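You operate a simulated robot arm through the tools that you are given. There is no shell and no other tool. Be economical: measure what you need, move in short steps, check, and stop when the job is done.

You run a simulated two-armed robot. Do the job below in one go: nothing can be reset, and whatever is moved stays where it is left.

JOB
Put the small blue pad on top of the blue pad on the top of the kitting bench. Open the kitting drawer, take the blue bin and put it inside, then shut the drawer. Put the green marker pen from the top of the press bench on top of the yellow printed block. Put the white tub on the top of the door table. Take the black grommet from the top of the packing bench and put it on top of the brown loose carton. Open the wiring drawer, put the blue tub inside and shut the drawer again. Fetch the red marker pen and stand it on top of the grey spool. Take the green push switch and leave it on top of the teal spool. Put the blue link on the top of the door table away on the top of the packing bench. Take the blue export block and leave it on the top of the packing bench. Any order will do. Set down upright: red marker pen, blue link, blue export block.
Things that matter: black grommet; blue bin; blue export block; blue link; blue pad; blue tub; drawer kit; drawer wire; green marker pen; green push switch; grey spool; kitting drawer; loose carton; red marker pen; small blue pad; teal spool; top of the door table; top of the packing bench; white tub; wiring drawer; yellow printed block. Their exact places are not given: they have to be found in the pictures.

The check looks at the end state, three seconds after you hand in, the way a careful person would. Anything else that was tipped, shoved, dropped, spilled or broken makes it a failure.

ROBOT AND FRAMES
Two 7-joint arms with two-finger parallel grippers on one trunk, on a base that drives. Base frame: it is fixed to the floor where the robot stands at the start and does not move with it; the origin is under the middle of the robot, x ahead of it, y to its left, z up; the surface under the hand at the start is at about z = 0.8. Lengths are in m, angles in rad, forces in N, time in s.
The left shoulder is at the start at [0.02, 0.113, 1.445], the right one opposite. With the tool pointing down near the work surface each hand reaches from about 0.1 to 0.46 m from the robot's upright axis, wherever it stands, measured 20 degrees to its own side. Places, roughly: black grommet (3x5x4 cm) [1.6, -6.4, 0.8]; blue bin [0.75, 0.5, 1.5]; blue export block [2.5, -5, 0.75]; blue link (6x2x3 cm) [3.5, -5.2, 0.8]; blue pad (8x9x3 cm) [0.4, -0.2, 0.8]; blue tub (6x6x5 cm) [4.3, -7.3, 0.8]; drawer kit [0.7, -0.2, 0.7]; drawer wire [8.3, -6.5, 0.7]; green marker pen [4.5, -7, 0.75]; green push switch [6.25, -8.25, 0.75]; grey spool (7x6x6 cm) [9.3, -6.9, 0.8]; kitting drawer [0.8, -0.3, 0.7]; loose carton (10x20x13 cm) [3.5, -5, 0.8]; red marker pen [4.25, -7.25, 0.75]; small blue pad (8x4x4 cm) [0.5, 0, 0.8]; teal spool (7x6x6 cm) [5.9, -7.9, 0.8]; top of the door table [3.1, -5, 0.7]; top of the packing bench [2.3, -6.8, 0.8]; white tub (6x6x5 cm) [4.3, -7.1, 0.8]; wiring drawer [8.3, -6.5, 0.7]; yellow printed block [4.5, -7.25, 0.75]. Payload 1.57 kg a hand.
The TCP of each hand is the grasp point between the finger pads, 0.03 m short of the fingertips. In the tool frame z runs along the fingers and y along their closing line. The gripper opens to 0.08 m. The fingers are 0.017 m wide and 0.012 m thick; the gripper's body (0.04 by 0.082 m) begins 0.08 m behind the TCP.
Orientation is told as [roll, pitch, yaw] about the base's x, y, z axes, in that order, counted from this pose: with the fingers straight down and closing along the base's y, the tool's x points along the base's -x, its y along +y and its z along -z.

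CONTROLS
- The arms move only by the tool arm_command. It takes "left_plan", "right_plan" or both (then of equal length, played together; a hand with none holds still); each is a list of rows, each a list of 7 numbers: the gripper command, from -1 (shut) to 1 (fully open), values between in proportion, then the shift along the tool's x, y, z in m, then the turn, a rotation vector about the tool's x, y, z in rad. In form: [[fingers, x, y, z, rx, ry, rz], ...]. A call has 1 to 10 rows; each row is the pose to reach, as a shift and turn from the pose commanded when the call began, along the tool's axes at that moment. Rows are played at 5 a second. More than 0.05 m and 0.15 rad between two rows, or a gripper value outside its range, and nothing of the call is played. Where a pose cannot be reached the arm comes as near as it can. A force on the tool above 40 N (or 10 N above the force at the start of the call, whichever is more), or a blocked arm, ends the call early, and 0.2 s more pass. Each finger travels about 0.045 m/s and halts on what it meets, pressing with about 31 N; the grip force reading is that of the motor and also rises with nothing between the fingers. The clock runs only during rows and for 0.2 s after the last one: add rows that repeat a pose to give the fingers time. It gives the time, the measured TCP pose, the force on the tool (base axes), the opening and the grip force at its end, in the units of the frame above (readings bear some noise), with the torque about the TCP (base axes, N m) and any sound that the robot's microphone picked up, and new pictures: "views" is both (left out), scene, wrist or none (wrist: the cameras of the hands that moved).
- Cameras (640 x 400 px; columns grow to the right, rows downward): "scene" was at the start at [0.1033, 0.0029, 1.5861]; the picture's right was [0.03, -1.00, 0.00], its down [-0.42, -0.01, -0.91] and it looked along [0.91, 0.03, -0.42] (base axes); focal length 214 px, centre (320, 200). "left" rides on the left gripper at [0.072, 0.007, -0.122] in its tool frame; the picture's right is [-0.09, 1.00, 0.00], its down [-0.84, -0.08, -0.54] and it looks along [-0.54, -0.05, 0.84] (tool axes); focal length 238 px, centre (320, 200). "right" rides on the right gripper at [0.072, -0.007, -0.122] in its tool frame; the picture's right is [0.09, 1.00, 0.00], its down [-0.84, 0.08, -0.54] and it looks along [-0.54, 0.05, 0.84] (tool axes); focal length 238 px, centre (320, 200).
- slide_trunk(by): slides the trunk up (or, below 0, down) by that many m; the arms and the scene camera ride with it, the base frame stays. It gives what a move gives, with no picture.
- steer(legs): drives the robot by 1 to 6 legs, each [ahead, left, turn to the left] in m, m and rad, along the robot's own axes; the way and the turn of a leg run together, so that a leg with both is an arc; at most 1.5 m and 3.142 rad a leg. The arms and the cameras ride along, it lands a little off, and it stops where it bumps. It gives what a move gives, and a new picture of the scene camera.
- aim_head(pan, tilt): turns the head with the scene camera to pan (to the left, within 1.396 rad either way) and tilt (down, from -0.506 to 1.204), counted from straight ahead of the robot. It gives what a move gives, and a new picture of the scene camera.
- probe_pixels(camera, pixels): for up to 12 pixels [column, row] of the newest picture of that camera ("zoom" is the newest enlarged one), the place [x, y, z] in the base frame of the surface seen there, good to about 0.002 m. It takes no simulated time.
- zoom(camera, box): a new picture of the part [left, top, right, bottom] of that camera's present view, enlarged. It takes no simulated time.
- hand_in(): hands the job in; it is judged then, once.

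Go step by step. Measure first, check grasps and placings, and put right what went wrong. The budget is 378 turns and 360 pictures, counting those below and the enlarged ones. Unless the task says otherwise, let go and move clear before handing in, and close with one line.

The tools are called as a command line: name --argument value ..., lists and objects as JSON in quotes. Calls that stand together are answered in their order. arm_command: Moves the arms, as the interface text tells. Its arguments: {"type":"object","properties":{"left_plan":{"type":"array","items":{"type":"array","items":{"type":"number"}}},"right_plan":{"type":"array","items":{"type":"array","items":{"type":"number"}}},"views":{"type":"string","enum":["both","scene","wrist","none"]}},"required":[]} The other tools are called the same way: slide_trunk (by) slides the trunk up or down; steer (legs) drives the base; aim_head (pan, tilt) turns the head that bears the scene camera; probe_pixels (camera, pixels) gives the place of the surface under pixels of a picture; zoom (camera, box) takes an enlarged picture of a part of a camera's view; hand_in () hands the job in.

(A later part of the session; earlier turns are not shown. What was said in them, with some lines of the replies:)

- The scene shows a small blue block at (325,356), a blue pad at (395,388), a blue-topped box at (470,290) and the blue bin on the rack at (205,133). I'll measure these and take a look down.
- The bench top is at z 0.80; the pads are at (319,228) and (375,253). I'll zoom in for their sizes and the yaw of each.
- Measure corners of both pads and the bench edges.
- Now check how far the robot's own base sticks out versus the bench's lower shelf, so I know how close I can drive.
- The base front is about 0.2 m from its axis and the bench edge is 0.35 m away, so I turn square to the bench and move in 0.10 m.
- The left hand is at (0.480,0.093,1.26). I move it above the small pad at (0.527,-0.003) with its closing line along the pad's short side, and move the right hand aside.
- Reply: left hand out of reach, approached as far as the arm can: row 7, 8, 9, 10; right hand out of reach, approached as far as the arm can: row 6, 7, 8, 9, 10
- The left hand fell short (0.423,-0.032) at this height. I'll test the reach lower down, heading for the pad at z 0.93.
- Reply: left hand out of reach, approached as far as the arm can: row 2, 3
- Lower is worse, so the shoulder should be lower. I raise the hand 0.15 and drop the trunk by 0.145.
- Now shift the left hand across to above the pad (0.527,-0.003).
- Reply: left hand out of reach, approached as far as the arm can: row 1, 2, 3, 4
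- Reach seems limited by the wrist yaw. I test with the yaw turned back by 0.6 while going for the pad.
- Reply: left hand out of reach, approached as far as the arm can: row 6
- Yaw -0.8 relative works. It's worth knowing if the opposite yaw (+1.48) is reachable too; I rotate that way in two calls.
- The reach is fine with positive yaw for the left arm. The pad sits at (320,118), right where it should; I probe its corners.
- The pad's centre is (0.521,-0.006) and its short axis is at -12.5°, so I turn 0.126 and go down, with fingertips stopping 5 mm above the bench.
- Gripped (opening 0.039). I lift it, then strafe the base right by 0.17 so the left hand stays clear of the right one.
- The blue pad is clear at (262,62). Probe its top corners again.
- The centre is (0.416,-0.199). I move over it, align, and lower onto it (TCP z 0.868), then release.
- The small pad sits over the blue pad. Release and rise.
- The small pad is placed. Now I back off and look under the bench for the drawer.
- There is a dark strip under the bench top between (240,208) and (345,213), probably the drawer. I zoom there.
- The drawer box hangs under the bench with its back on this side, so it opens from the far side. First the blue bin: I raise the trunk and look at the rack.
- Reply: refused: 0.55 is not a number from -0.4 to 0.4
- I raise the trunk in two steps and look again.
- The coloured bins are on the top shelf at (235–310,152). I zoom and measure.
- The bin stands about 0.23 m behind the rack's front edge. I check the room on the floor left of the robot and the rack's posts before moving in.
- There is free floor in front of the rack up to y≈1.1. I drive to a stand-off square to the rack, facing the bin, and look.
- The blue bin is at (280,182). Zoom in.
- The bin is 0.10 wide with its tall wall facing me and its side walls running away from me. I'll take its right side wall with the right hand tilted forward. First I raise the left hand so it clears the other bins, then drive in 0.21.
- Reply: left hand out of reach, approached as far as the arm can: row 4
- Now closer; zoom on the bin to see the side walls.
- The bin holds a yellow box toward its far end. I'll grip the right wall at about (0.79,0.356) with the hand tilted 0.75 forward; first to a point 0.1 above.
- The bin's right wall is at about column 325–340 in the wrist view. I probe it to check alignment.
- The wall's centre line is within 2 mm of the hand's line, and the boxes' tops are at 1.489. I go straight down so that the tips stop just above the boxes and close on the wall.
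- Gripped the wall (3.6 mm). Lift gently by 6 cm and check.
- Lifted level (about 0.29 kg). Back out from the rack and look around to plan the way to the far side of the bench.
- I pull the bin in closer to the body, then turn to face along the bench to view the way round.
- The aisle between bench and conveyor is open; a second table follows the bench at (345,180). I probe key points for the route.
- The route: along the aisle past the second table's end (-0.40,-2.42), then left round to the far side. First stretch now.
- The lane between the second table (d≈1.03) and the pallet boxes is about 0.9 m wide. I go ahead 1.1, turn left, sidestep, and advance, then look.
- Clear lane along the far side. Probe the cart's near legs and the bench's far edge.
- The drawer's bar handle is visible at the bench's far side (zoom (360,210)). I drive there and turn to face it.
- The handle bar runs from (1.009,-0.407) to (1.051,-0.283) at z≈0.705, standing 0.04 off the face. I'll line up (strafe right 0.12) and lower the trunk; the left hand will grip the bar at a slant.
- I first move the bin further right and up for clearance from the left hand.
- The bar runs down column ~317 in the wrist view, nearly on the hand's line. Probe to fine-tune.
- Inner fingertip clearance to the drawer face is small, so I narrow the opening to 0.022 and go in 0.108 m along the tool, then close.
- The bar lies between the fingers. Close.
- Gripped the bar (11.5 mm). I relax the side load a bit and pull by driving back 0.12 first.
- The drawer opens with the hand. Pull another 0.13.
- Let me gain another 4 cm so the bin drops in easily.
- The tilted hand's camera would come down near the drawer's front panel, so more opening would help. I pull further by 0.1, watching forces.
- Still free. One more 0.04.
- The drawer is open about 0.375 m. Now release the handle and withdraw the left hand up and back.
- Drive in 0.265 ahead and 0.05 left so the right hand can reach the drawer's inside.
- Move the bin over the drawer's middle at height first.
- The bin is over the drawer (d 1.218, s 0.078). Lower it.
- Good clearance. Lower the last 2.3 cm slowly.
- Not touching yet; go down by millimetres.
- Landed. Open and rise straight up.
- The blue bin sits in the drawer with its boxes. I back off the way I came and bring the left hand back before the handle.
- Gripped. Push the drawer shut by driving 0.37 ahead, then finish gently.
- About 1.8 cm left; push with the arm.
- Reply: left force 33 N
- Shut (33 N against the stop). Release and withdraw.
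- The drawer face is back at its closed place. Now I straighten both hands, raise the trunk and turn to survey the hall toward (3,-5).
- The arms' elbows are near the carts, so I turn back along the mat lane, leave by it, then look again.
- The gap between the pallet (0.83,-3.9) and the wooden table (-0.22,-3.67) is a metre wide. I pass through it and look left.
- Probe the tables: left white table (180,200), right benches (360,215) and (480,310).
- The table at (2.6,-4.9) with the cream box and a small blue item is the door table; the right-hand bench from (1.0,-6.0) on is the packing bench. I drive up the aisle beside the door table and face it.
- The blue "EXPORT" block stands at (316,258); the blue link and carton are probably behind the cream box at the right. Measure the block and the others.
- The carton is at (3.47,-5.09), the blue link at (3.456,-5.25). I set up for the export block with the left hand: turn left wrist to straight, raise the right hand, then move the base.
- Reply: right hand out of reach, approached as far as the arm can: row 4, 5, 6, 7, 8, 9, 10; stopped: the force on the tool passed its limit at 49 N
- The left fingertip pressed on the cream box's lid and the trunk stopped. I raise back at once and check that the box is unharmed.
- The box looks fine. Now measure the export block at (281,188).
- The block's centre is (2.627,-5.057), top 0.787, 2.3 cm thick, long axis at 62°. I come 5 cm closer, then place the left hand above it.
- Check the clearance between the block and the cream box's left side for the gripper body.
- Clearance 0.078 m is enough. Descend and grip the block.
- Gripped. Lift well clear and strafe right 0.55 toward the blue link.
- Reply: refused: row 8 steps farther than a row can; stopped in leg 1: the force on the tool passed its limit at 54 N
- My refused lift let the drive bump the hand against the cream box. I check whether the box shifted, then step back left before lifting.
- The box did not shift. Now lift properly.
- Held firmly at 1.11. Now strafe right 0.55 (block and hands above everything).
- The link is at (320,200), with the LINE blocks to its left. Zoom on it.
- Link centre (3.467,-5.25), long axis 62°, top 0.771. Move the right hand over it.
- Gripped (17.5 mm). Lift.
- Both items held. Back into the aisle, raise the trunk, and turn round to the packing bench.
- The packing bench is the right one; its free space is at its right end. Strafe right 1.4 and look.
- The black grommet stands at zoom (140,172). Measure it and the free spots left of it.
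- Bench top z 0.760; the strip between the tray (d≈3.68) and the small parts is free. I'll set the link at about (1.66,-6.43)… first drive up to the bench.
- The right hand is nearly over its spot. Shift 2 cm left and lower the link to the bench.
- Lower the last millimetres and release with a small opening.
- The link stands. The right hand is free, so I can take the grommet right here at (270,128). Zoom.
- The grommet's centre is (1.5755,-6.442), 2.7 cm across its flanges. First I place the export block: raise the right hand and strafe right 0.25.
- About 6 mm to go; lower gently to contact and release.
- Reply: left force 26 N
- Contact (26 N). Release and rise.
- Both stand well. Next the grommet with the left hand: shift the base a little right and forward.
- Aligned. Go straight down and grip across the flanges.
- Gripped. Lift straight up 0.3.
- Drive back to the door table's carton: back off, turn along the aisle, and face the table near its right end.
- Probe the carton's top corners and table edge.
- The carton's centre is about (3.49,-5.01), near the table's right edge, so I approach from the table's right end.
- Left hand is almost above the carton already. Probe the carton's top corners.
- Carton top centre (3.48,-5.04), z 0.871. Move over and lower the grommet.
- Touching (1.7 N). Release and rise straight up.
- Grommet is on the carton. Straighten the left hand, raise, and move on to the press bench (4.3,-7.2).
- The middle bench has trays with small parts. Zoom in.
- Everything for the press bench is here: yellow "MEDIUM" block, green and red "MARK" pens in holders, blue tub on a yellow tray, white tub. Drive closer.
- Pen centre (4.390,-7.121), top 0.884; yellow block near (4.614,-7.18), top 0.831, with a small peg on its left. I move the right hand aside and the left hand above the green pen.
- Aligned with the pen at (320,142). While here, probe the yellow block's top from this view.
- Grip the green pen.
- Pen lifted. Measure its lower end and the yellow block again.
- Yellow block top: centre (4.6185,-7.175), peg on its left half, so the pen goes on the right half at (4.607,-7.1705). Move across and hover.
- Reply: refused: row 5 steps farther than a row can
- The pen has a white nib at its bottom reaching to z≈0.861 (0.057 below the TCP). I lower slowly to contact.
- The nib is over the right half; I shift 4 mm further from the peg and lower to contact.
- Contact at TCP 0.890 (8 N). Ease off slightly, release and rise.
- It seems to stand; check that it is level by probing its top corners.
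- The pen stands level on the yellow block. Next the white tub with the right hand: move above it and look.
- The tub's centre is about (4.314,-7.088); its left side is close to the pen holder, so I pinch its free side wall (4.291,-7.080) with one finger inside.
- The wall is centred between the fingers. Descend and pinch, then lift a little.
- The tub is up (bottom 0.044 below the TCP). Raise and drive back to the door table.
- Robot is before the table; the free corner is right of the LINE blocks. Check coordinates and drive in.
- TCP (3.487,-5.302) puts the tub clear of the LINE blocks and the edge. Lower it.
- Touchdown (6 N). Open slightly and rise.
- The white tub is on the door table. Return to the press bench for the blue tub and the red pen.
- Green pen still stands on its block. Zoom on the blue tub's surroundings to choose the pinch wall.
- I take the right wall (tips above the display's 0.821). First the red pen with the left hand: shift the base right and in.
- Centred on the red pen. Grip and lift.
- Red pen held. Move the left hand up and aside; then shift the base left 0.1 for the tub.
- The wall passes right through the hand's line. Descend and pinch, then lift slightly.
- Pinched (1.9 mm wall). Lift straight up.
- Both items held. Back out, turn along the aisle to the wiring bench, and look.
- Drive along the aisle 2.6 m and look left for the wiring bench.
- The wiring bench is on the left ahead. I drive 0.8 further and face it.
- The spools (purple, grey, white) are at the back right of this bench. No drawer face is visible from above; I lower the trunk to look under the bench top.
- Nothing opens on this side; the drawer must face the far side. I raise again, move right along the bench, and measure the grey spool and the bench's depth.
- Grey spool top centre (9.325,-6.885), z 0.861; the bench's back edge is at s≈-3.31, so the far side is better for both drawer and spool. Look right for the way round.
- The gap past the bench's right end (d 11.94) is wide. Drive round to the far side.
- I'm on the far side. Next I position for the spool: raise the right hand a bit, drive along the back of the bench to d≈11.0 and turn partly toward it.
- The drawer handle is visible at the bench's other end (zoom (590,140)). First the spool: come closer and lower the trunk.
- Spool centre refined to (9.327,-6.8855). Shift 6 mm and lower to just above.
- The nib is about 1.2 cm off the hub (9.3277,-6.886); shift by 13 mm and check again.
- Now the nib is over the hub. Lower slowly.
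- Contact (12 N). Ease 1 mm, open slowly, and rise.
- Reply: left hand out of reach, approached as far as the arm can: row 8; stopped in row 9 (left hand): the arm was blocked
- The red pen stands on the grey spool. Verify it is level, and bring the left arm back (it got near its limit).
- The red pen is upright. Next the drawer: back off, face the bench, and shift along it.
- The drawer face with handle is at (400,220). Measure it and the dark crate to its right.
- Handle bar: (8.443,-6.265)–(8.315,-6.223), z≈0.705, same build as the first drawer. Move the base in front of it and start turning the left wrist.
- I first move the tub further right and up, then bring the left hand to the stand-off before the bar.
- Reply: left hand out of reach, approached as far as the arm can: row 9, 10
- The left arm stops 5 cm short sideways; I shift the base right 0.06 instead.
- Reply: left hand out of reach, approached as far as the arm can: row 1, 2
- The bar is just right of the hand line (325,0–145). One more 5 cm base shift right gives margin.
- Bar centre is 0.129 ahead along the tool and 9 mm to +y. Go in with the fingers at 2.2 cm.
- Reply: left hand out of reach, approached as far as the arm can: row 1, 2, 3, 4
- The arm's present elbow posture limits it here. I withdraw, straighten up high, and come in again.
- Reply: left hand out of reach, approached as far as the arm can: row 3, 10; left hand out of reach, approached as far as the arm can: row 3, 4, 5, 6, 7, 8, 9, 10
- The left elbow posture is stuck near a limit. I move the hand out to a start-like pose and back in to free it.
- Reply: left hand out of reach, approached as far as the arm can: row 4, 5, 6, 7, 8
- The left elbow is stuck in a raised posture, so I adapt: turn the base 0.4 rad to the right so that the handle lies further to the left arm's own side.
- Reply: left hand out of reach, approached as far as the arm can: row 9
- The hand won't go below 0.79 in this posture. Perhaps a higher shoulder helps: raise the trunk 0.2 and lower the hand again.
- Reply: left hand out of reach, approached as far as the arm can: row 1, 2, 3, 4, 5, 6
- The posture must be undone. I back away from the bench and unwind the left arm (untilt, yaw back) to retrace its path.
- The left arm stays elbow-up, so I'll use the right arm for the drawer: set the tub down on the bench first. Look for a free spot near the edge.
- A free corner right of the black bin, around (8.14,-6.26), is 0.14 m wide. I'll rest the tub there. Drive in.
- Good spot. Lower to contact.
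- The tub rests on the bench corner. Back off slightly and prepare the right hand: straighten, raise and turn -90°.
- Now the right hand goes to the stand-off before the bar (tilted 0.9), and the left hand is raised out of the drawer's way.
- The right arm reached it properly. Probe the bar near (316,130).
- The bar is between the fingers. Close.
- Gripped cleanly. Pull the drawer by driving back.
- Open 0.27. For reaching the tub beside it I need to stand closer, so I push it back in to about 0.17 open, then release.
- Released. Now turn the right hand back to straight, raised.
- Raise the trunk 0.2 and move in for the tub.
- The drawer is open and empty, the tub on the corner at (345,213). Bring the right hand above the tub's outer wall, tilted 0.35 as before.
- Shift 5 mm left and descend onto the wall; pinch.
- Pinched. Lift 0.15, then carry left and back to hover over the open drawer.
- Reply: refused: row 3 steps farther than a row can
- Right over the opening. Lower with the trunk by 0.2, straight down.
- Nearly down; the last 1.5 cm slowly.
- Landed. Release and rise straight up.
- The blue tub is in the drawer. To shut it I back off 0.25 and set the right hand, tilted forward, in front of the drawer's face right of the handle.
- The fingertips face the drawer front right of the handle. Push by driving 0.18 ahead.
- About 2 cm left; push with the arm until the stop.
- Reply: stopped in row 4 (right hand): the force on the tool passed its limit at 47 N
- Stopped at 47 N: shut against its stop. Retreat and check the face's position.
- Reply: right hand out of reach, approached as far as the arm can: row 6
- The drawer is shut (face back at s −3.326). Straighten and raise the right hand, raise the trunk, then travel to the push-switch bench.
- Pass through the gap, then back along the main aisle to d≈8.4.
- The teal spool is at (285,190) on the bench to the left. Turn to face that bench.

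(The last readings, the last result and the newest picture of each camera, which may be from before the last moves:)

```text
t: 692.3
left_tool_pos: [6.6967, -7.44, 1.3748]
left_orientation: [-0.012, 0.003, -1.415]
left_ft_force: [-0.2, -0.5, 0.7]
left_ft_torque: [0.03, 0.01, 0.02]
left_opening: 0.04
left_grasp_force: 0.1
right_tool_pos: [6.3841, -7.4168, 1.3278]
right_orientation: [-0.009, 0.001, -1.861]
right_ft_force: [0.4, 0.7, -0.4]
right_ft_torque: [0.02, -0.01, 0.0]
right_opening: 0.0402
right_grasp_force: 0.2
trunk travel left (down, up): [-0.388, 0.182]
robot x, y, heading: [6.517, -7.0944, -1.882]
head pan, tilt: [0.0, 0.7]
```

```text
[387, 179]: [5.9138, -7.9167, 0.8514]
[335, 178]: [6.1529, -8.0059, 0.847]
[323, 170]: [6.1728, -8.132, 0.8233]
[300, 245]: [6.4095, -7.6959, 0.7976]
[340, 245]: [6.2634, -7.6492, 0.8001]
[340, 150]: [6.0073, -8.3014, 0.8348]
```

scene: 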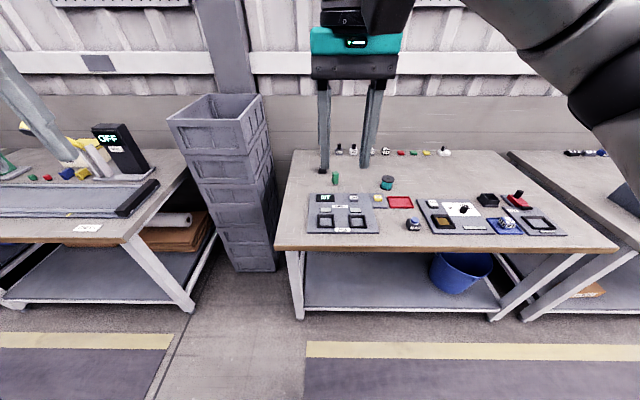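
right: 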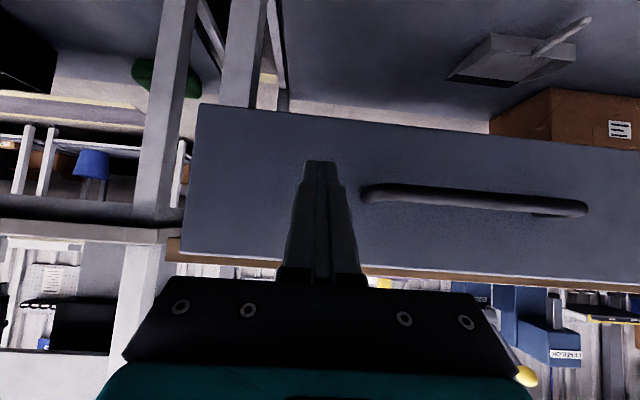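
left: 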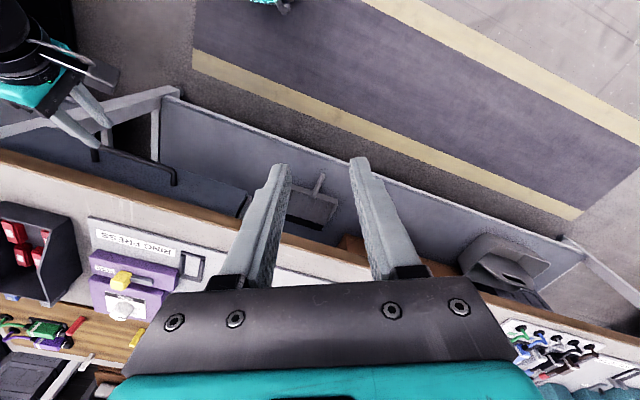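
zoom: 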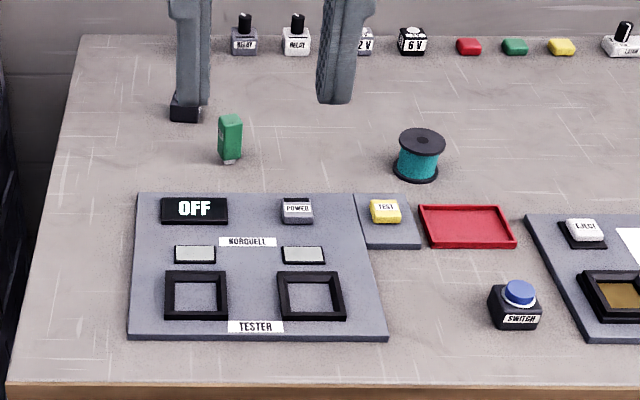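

The green push switch (black base, green button) is hidden behind the left finger at (323,170), about (6.17,-8.13) – deep on the bench. I'll stand close, turned so the right shoulder leads.

steer --legs '[[0.385, 0.05, 0], [0, 0, 0.86]]'

aim_head --pan -0.85 --tilt 0.75

```text
t: 697.0
left_tool_pos: [6.8286, -7.5676, 1.3739]
left_orientation: [-0.011, 0.0, -0.559]
left_ft_force: [0.0, 0.1, 0.7]
left_ft_torque: [0.0, 0.0, -0.03]
left_opening: 0.04
left_grasp_force: 0.1
right_tool_pos: [6.607, -7.7907, 1.3283]
right_orientation: [-0.008, -0.002, -1.007]
right_ft_force: [-0.4, -0.1, -0.2]
right_ft_torque: [0.0, 0.04, 0.03]
right_opening: 0.0399
right_grasp_force: 0.1
trunk travel left (down, up): [-0.388, 0.182]
robot x, y, heading: [6.4538, -7.4762, -1.021]
head pan, tilt: [0.0, 0.7]
```

scene: 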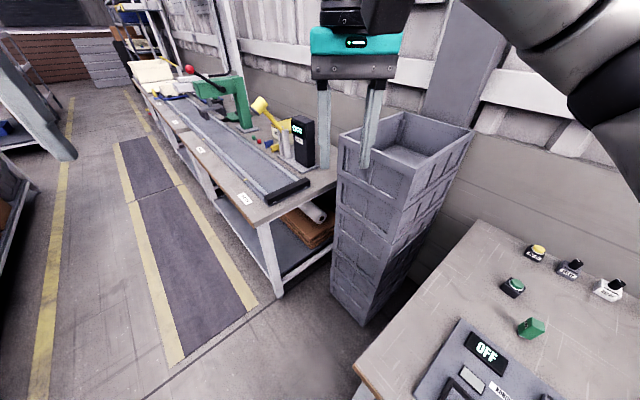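

```text
t: 698.2
left_tool_pos: [6.8278, -7.5691, 1.3748]
left_orientation: [-0.012, 0.002, -0.561]
left_ft_force: [1.1, 0.0, 1.1]
left_ft_torque: [0.0, 0.04, -0.02]
left_opening: 0.0397
left_grasp_force: 0.1
right_tool_pos: [6.6053, -7.7903, 1.327]
right_orientation: [-0.009, 0.0, -1.005]
right_ft_force: [0.2, 0.0, -0.5]
right_ft_torque: [-0.01, -0.02, 0.04]
right_opening: 0.04
right_grasp_force: 0.0
trunk travel left (down, up): [-0.388, 0.182]
robot x, y, heading: [6.4521, -7.4775, -1.02]
head pan, tilt: [-0.85, 0.75]
```

scene: 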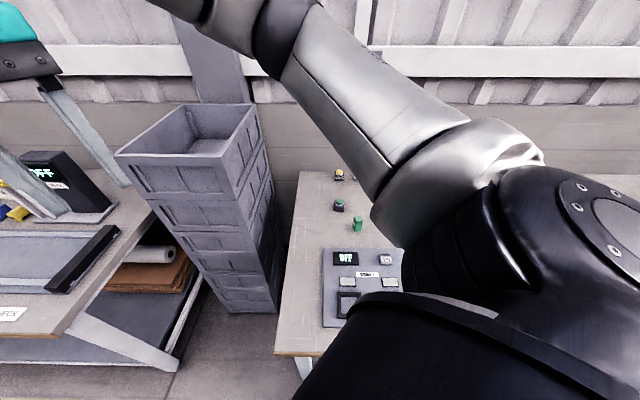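

The green push switch is at (339,205). Zoom and measure.

zoom --camera "scene" --box '[300, 160, 396, 260]'

probe_pixels --camera "scene" --pixels '[[339, 202], [339, 209], [334, 206], [344, 206], [357, 222], [340, 175], [275, 353], [300, 173], [283, 250]]'

```text
4.00 times, centred on (348, 210) of scene
```

zoom: 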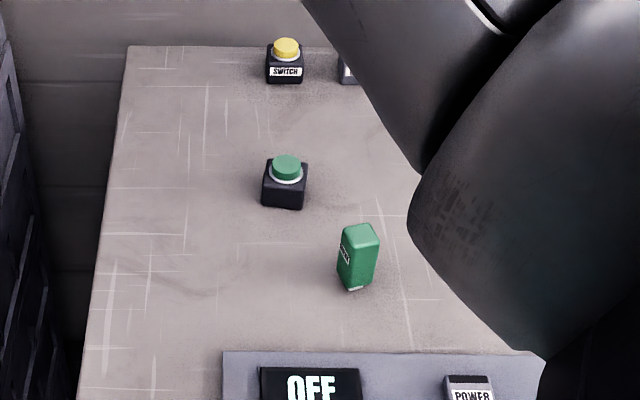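

```text
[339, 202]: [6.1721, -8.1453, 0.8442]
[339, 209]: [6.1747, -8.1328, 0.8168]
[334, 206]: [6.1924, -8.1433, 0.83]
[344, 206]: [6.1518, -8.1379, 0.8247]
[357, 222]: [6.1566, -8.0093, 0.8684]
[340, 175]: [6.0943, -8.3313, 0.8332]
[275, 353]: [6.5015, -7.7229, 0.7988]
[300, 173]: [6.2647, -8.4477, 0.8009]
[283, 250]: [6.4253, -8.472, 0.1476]
```

The switch's base is 4 cm square, centre ≈(6.167,-8.156). Swing the right hand round to point across the bench, then lower the trunk.

arm_command --right_plan '[[0.5, 0.021, -0.042, 0, 0, 0, 0.126], [0.5, 0.042, -0.084, 0, 0, 0, 0.252], [0.5, 0.063, -0.126, 0, 0, 0, 0.378], [0.5, 0.084, -0.168, 0, 0, 0, 0.505], [0.5, 0.105, -0.21, 0, 0, 0, 0.631], [0.5, 0.126, -0.252, 0, 0, 0, 0.757], [0.5, 0.147, -0.294, 0, 0, 0, 0.883]]' --views "none"

slide_trunk --by -0.3

```text
t: 699.8
left_tool_pos: [6.8276, -7.568, 1.3751]
left_orientation: [-0.011, 0.0, -0.559]
left_ft_force: [0.0, -0.3, 0.0]
left_ft_torque: [-0.02, 0.02, -0.03]
left_opening: 0.0402
left_grasp_force: 0.1
right_tool_pos: [6.3119, -7.8311, 1.3228]
right_orientation: [-0.002, -0.005, -1.888]
right_ft_force: [-0.5, 0.1, -0.3]
right_ft_torque: [-0.02, -0.02, 0.01]
right_opening: 0.0601
right_grasp_force: 0.1
right hand out of reach, approached as far as the arm can: row 7
trunk travel left (down, up): [-0.388, 0.182]
robot x, y, heading: [6.4531, -7.4802, -1.022]
head pan, tilt: [-0.85, 0.75]
```

```text
t: 702.8
left_tool_pos: [6.8281, -7.5686, 1.0752]
left_orientation: [-0.01, 0.002, -0.558]
left_ft_force: [-0.7, 0.1, -0.1]
left_ft_torque: [-0.03, 0.0, -0.01]
left_opening: 0.0403
left_grasp_force: 0.0
right_tool_pos: [6.3108, -7.8306, 1.0219]
right_orientation: [-0.006, -0.005, -1.888]
right_ft_force: [0.3, -0.2, 0.7]
right_ft_torque: [0.01, -0.04, 0.04]
right_opening: 0.0601
right_grasp_force: 0.0
trunk travel left (down, up): [-0.088, 0.482]
robot x, y, heading: [6.4495, -7.4773, -1.02]
head pan, tilt: [-0.85, 0.75]
```

Test the reach: extend forward along the bench with growing tilt.

arm_command --right_plan '[[0.5, -0.041, -0.004, 0, 0, -0.12, 0], [0.5, -0.082, -0.008, 0, 0, -0.24, 0], [0.5, -0.123, -0.013, 0, 0, -0.36, 0], [0.5, -0.164, -0.017, 0, 0, -0.48, 0], [0.5, -0.205, -0.021, 0, 0, -0.6, 0], [0.5, -0.246, -0.025, 0, 0, -0.72, 0], [0.5, -0.287, -0.03, 0, 0, -0.84, 0], [0.5, -0.33, -0.034, 0, 0, -0.95, 0]]' --views "wrist"

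```text
t: 704.6
left_tool_pos: [6.828, -7.5686, 1.0735]
left_orientation: [-0.012, 0.002, -0.558]
left_ft_force: [0.7, 0.7, 0.2]
left_ft_torque: [-0.01, -0.01, 0.0]
left_opening: 0.04
left_grasp_force: 0.2
right_tool_pos: [6.1748, -8.1333, 1.0257]
right_orientation: [-0.01, -0.959, -1.88]
right_ft_force: [-0.5, 0.3, 0.6]
right_ft_torque: [0.01, -0.03, -0.02]
right_opening: 0.0599
right_grasp_force: 0.1
right hand out of reach, approached as far as the arm can: row 1, 2
trunk travel left (down, up): [-0.088, 0.482]
robot x, y, heading: [6.4539, -7.4773, -1.02]
head pan, tilt: [-0.85, 0.75]
```

right: 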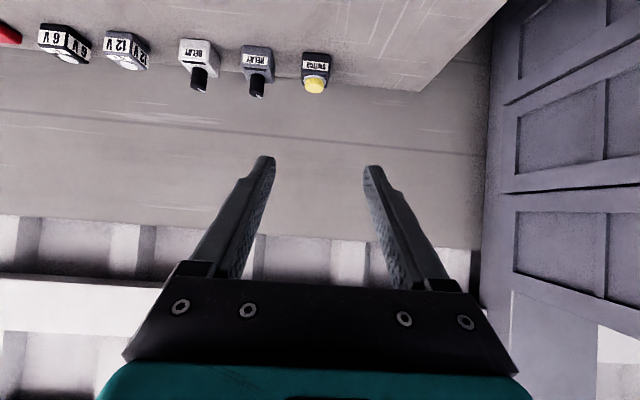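

Reach is fine. Check with the head camera how the hand sits relative to the switch.

zoom --camera "scene" --box '[260, 60, 420, 260]'

```text
2.00 times, centred on (340, 160) of scene
```

zoom: 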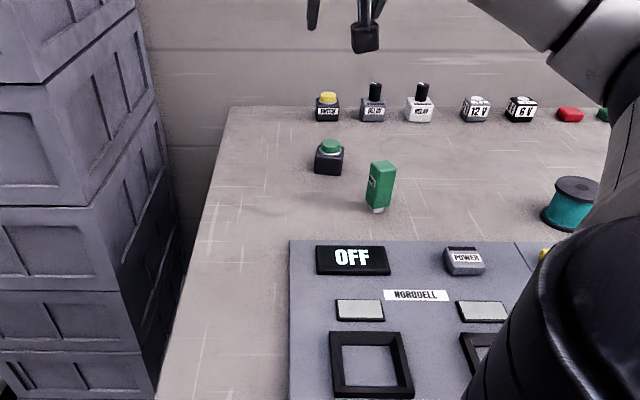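

probe_pixels --camera "zoom" --pixels '[[316, 152], [343, 153], [316, 170], [342, 172], [330, 142], [330, 148], [366, 178], [393, 180], [378, 165], [378, 210], [576, 185], [576, 200]]'

```text
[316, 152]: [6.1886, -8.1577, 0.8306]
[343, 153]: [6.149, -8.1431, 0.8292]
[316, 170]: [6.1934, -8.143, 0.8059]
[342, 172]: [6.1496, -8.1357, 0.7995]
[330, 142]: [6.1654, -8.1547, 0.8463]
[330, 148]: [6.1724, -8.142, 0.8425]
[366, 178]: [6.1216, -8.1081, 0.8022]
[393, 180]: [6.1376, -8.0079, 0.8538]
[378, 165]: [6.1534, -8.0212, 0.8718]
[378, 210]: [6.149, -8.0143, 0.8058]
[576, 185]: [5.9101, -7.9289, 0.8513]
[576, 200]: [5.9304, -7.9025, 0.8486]
```

The base is turned ~9°; the green pen stands close behind the hand's camera path, so less tilt is safer. Test tilt 0.55 at this spot.

arm_command --right_plan '[[0.5, 0, 0, 0, 0, 0.1, 0], [0.5, 0, 0, 0, 0, 0.2, 0], [0.5, 0, 0, 0, 0, 0.3, 0], [0.5, 0, 0, 0, 0, 0.4, 0]]' --views "none"

```text
t: 705.6
left_tool_pos: [6.827, -7.5696, 1.0743]
left_orientation: [-0.012, 0.002, -0.56]
left_ft_force: [-0.3, -0.6, 0.7]
left_ft_torque: [-0.01, -0.02, -0.03]
left_opening: 0.0405
left_grasp_force: 0.1
right_tool_pos: [6.1771, -8.1331, 1.0243]
right_orientation: [-0.007, -0.555, -1.883]
right_ft_force: [0.2, 0.1, -0.1]
right_ft_torque: [-0.01, 0.03, 0.02]
right_opening: 0.0601
right_grasp_force: 0.1
trunk travel left (down, up): [-0.088, 0.482]
robot x, y, heading: [6.4521, -7.4774, -1.019]
head pan, tilt: [-0.85, 0.75]
```

Tilt 0.555 is reachable too, so I reduce it to 0.4, align to the base, and come down to z 0.93.

arm_command --right_plan '[[0.6, 0.011, 0, 0.03, -0.025, 0.052, -0.04], [0.6, 0.022, 0, 0.06, -0.049, 0.104, -0.08], [0.6, 0.0325, 0, 0.0904, -0.0738, 0.155, -0.119], [0.6, 0.0325, 0, 0.0904, -0.0738, 0.155, -0.119]]' --views "both"

zoom --camera "scene" --box '[280, 80, 400, 200]'

```text
t: 706.6
left_tool_pos: [6.8281, -7.5693, 1.0753]
left_orientation: [-0.012, 0.003, -0.559]
left_ft_force: [1.0, -0.5, 0.5]
left_ft_torque: [0.04, -0.03, -0.01]
left_opening: 0.04
left_grasp_force: 0.1
right_tool_pos: [6.1699, -8.1525, 0.9294]
right_orientation: [0.007, -0.4, -1.751]
right_ft_force: [-0.3, 0.6, -0.3]
right_ft_torque: [-0.02, 0.01, 0.0]
right_opening: 0.0641
right_grasp_force: 0.1
trunk travel left (down, up): [-0.088, 0.482]
robot x, y, heading: [6.4502, -7.4772, -1.023]
head pan, tilt: [-0.85, 0.75]
```

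scene: 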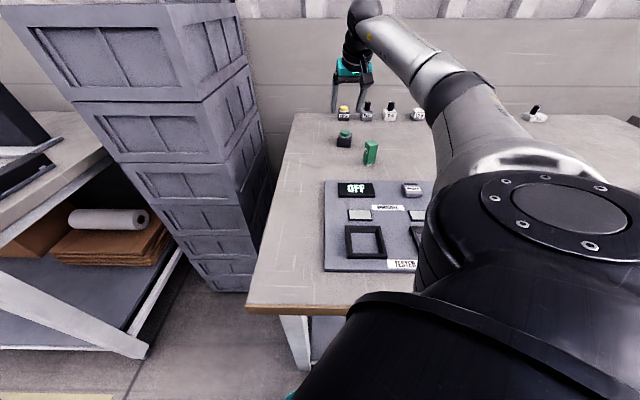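
right: 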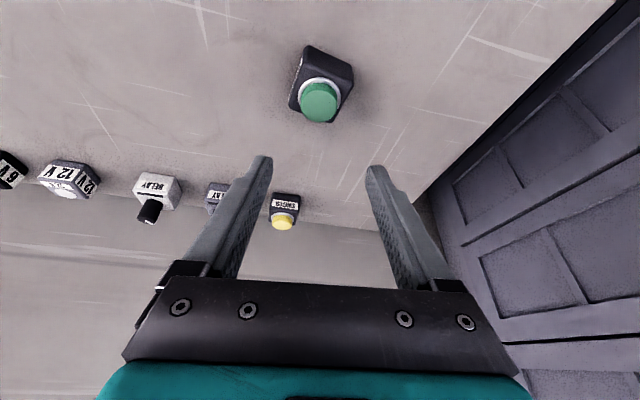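

```text
3.33 times, centred on (340, 140) of scene
```

zoom: 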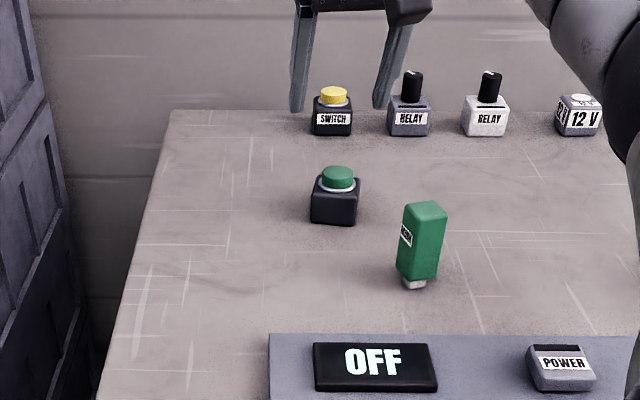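

The wrist camera now sees the switch at (320,85). Probe its base corners.

probe_pixels --camera "right" --pixels '[[310, 52], [353, 68], [292, 100], [342, 105], [318, 95], [318, 110], [300, 80], [350, 85]]'

```text
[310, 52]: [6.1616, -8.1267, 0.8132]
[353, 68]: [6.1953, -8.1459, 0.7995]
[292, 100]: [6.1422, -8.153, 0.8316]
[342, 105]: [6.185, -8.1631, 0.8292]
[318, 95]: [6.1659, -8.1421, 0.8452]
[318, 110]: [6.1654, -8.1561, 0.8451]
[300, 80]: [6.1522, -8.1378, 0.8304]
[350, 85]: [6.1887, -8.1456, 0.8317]
```

Centre (6.1665,-8.150), turned −12.5°. Come down around it and close.

arm_command --right_plan '[[0.6, 0.018, -0.0035, 0.024, 0.015, 0, 0.035], [0.6, 0.031, -0.0035, 0.053, 0.015, 0, 0.035], [0.6, 0.0434, -0.0035, 0.0809, 0.015, 0, 0.035], [-1, 0.0434, -0.0035, 0.0809, 0.015, 0, 0.035], [-1, 0.0434, -0.0035, 0.0809, 0.015, 0, 0.035], [-1, 0.0434, -0.0035, 0.0809, 0.015, 0, 0.035], [-1, 0.0434, -0.0035, 0.0809, 0.015, 0, 0.035]]' --views "wrist"

```text
t: 708.2
left_tool_pos: [6.8273, -7.5687, 1.0737]
left_orientation: [-0.01, 0.002, -0.558]
left_ft_force: [0.3, 0.4, -0.8]
left_ft_torque: [-0.01, 0.01, 0.0]
left_opening: 0.0399
left_grasp_force: 0.1
right_tool_pos: [6.1678, -8.1442, 0.8397]
right_orientation: [0.006, -0.399, -1.79]
right_ft_force: [0.7, 0.3, -0.1]
right_ft_torque: [0.0, 0.01, -0.02]
right_opening: 0.0432
right_grasp_force: 30.6
trunk travel left (down, up): [-0.088, 0.482]
robot x, y, heading: [6.4477, -7.4758, -1.016]
head pan, tilt: [-0.85, 0.75]
```

right: 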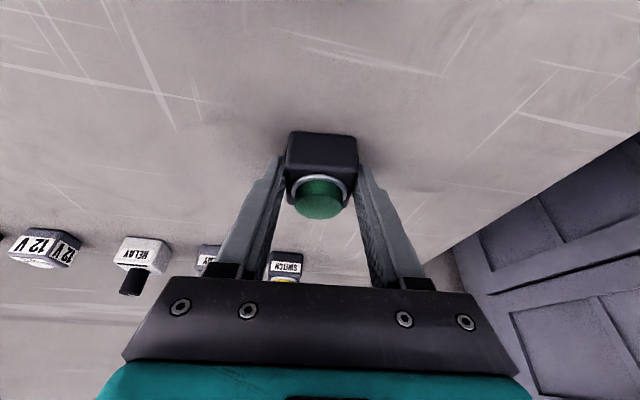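

Gripped. Lift straight up, then slide the base along toward the teal spool.

arm_command --right_plan '[[-1, -0.012, 0, -0.028, 0, 0, 0], [-1, -0.027, 0, -0.064, 0, 0, 0], [-1, -0.042, 0, -0.1, 0, 0, 0], [-1, -0.058, 0, -0.137, 0, 0, 0], [-1, -0.066, 0, -0.156, 0, 0, 0]]' --views "none"

```text
t: 709.4
left_tool_pos: [6.8274, -7.5678, 1.0739]
left_orientation: [-0.01, 0.003, -0.559]
left_ft_force: [0.1, -0.5, -0.6]
left_ft_torque: [0.01, -0.05, 0.01]
left_opening: 0.0402
left_grasp_force: 0.0
right_tool_pos: [6.1676, -8.1451, 1.0085]
right_orientation: [0.004, -0.4, -1.789]
right_ft_force: [0.1, 0.7, -0.3]
right_ft_torque: [0.0, -0.01, 0.04]
right_opening: 0.043
right_grasp_force: 31.0
trunk travel left (down, up): [-0.088, 0.482]
robot x, y, heading: [6.4536, -7.4799, -1.025]
head pan, tilt: [-0.85, 0.75]
```

steer --legs '[[-0.3, -0.125, 0]]'

zoom --camera "scene" --box '[240, 60, 480, 240]'

```text
t: 711.5
left_tool_pos: [6.5653, -7.3793, 1.0741]
left_orientation: [-0.011, 0.001, -0.557]
left_ft_force: [-0.5, 0.1, -0.9]
left_ft_torque: [0.0, 0.0, 0.05]
left_opening: 0.0398
left_grasp_force: 0.1
right_tool_pos: [5.9054, -7.9561, 1.0069]
right_orientation: [0.007, -0.4, -1.787]
right_ft_force: [-0.1, -0.7, -1.4]
right_ft_torque: [0.0, 0.0, -0.04]
right_opening: 0.0431
right_grasp_force: 31.2
trunk travel left (down, up): [-0.088, 0.482]
robot x, y, heading: [6.1851, -7.2866, -1.015]
head pan, tilt: [-0.85, 0.75]
```

scene: 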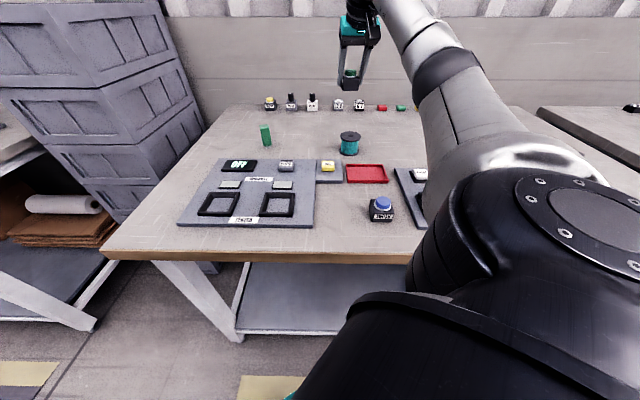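

```text
2.22 times, centred on (360, 150) of scene
```

zoom: 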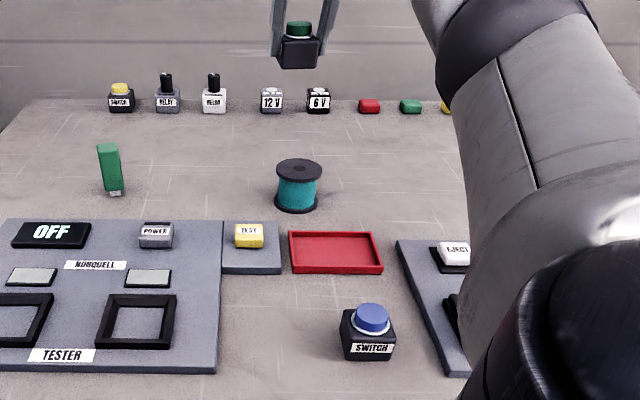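

probe_pixels --camera "zoom" --pixels '[[298, 166], [280, 168], [318, 168], [298, 160], [298, 178], [298, 60], [298, 66], [298, 172]]'

probe_pixels --camera "right" --pixels '[[320, 60]]'

```text
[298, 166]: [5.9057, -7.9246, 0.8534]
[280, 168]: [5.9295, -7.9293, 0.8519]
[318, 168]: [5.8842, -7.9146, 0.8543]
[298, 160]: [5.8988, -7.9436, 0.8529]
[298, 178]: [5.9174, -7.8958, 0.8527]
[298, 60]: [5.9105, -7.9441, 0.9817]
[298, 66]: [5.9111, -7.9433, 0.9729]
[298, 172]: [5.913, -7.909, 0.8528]
```

```text
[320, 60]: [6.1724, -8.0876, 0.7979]
```

Spool top centre (5.9075,-7.921), z 0.853. Move the switch above it and lower to 6 mm above.

arm_command --right_plan '[[-1, 0.0376, -0.0054, -0.0159, 0, 0, 0], [-1, 0.0516, -0.0054, 0.017, 0, 0, 0], [-1, 0.0656, -0.0054, 0.0505, 0, 0, 0], [-1, 0.0796, -0.0054, 0.0836, 0, 0, 0]]' --views "both"

zoom --camera "scene" --box '[300, 90, 400, 170]'

```text
t: 712.5
left_tool_pos: [6.5649, -7.3796, 1.0737]
left_orientation: [-0.01, 0.001, -0.558]
left_ft_force: [0.0, -0.8, 0.1]
left_ft_torque: [0.0, 0.01, 0.04]
left_opening: 0.04
left_grasp_force: 0.1
right_tool_pos: [5.9096, -7.9159, 0.8975]
right_orientation: [0.006, -0.399, -1.787]
right_ft_force: [0.6, 1.0, -0.4]
right_ft_torque: [0.01, -0.03, -0.01]
right_opening: 0.043
right_grasp_force: 31.1
trunk travel left (down, up): [-0.088, 0.482]
robot x, y, heading: [6.1896, -7.2879, -1.026]
head pan, tilt: [-0.85, 0.75]
```

scene: 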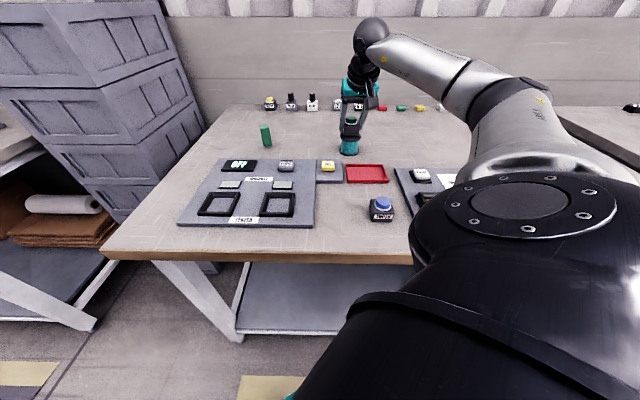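
right: 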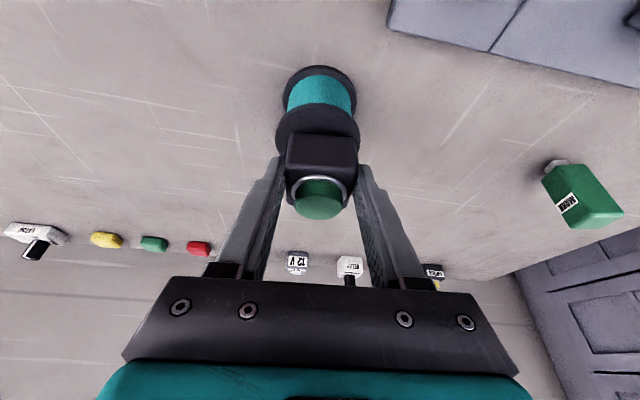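

```text
5.00 times, centred on (350, 130) of scene
```

zoom: 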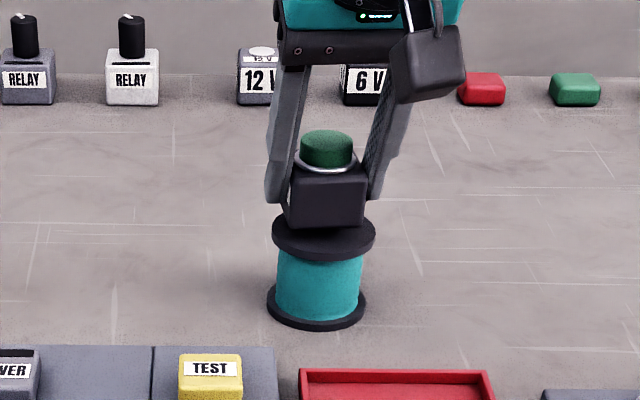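

probe_pixels --camera "zoom" --pixels '[[326, 222], [326, 205], [296, 200], [360, 205], [325, 240], [325, 250], [280, 238], [370, 235]]'

```text
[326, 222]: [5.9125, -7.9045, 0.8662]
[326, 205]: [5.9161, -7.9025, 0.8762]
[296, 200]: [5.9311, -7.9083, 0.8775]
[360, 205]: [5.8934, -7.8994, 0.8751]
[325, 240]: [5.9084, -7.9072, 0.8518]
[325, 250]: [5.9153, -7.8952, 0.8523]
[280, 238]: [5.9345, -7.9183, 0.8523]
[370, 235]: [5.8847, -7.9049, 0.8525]
```

Centred within 3 mm. Lower to contact.

arm_command --right_plan '[[-1, 0.0008, -0.003, 0.0018, 0, 0, 0], [-1, 0.0014, -0.003, 0.0033, 0, 0, 0], [-1, 0.0019, -0.003, 0.0046, 0, 0, 0], [-1, 0.0023, -0.003, 0.0055, 0, 0, 0]]' --views "none"

```text
t: 713.5
left_tool_pos: [6.5652, -7.3786, 1.0742]
left_orientation: [-0.01, 0.002, -0.557]
left_ft_force: [0.5, -0.4, -0.4]
left_ft_torque: [0.0, -0.01, 0.0]
left_opening: 0.0399
left_grasp_force: 0.2
right_tool_pos: [5.9053, -7.9158, 0.8939]
right_orientation: [0.005, -0.401, -1.787]
right_ft_force: [-0.4, 0.6, -1.5]
right_ft_torque: [0.0, 0.01, -0.01]
right_opening: 0.0432
right_grasp_force: 31.1
trunk travel left (down, up): [-0.088, 0.482]
robot x, y, heading: [6.1886, -7.2899, -1.017]
head pan, tilt: [-0.85, 0.75]
```

arm_command --right_plan '[[-1, 0.0006, 0, 0.0013, 0, 0, 0], [-1, 0.001, 0, 0.0024, 0, 0, 0], [-1, 0.0014, 0, 0.0034, 0, 0, 0]]' --views "none"

```text
t: 714.3
left_tool_pos: [6.565, -7.3786, 1.0743]
left_orientation: [-0.013, 0.001, -0.558]
left_ft_force: [-0.5, -0.4, 0.3]
left_ft_torque: [0.01, -0.05, -0.03]
left_opening: 0.0401
left_grasp_force: 0.1
right_tool_pos: [5.9053, -7.9139, 0.8901]
right_orientation: [0.007, -0.404, -1.786]
right_ft_force: [-0.2, -1.4, 5.0]
right_ft_torque: [0.02, 0.16, 0.01]
right_opening: 0.0432
right_grasp_force: 30.9
trunk travel left (down, up): [-0.088, 0.482]
robot x, y, heading: [6.1872, -7.2871, -1.022]
head pan, tilt: [-0.85, 0.75]
```

Touching (5 N). Open wide and rise.

arm_command --right_plan '[[-1, -0.0002, 0, -0.0005, 0, 0, 0], [0.6, -0.0002, 0, -0.0005, 0, 0, 0], [0.6, -0.0002, 0, -0.0005, 0, 0, 0], [0.6, -0.0002, 0, -0.0005, 0, 0, 0], [0.6, -0.008, 0, -0.019, 0, 0, 0], [0.6, -0.023, 0, -0.055, 0, 0, 0], [0.6, -0.039, 0, -0.092, 0, 0, 0], [0.6, -0.055, 0, -0.13, 0, 0, 0], [0.6, -0.07, 0, -0.166, 0, 0, 0]]' --views "both"

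zoom --camera "scene" --box '[300, 90, 400, 170]'

```text
t: 716.3
left_tool_pos: [6.5658, -7.3794, 1.0744]
left_orientation: [-0.011, 0.001, -0.555]
left_ft_force: [0.6, 0.2, 0.7]
left_ft_torque: [-0.04, 0.01, -0.02]
left_opening: 0.04
left_grasp_force: 0.1
right_tool_pos: [5.9041, -7.9134, 1.0707]
right_orientation: [0.003, -0.399, -1.786]
right_ft_force: [-0.3, -0.7, 0.2]
right_ft_torque: [0.01, 0.0, 0.0]
right_opening: 0.0636
right_grasp_force: 0.0
trunk travel left (down, up): [-0.088, 0.482]
robot x, y, heading: [6.1871, -7.2871, -1.018]
head pan, tilt: [-0.85, 0.75]
```

scene: 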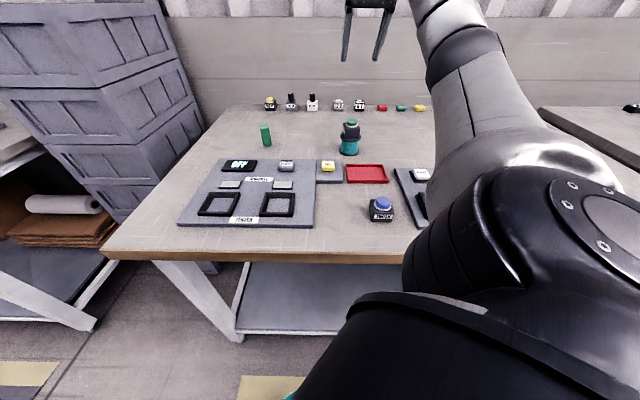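
right: 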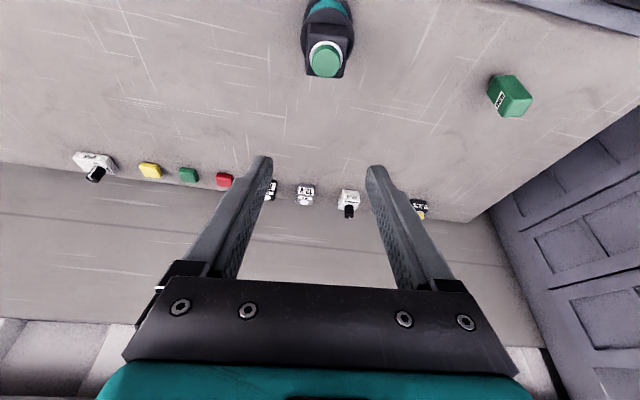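

```text
5.00 times, centred on (350, 130) of scene
```

zoom: 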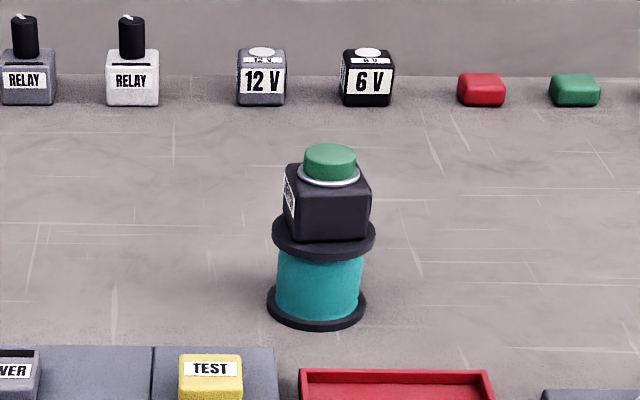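

The green push switch stands on the teal spool, and both hands are empty and clear of everything. All ten parts of the job are done, so I hand in.

hand_in

```text
The job is handed in.
```

All ten parts of the job are done and handed in. Along the way I pressed the cream box on the door table with 49 N and bumped its side with 54 N. It looked unharmed and measured in its old place after the bump.
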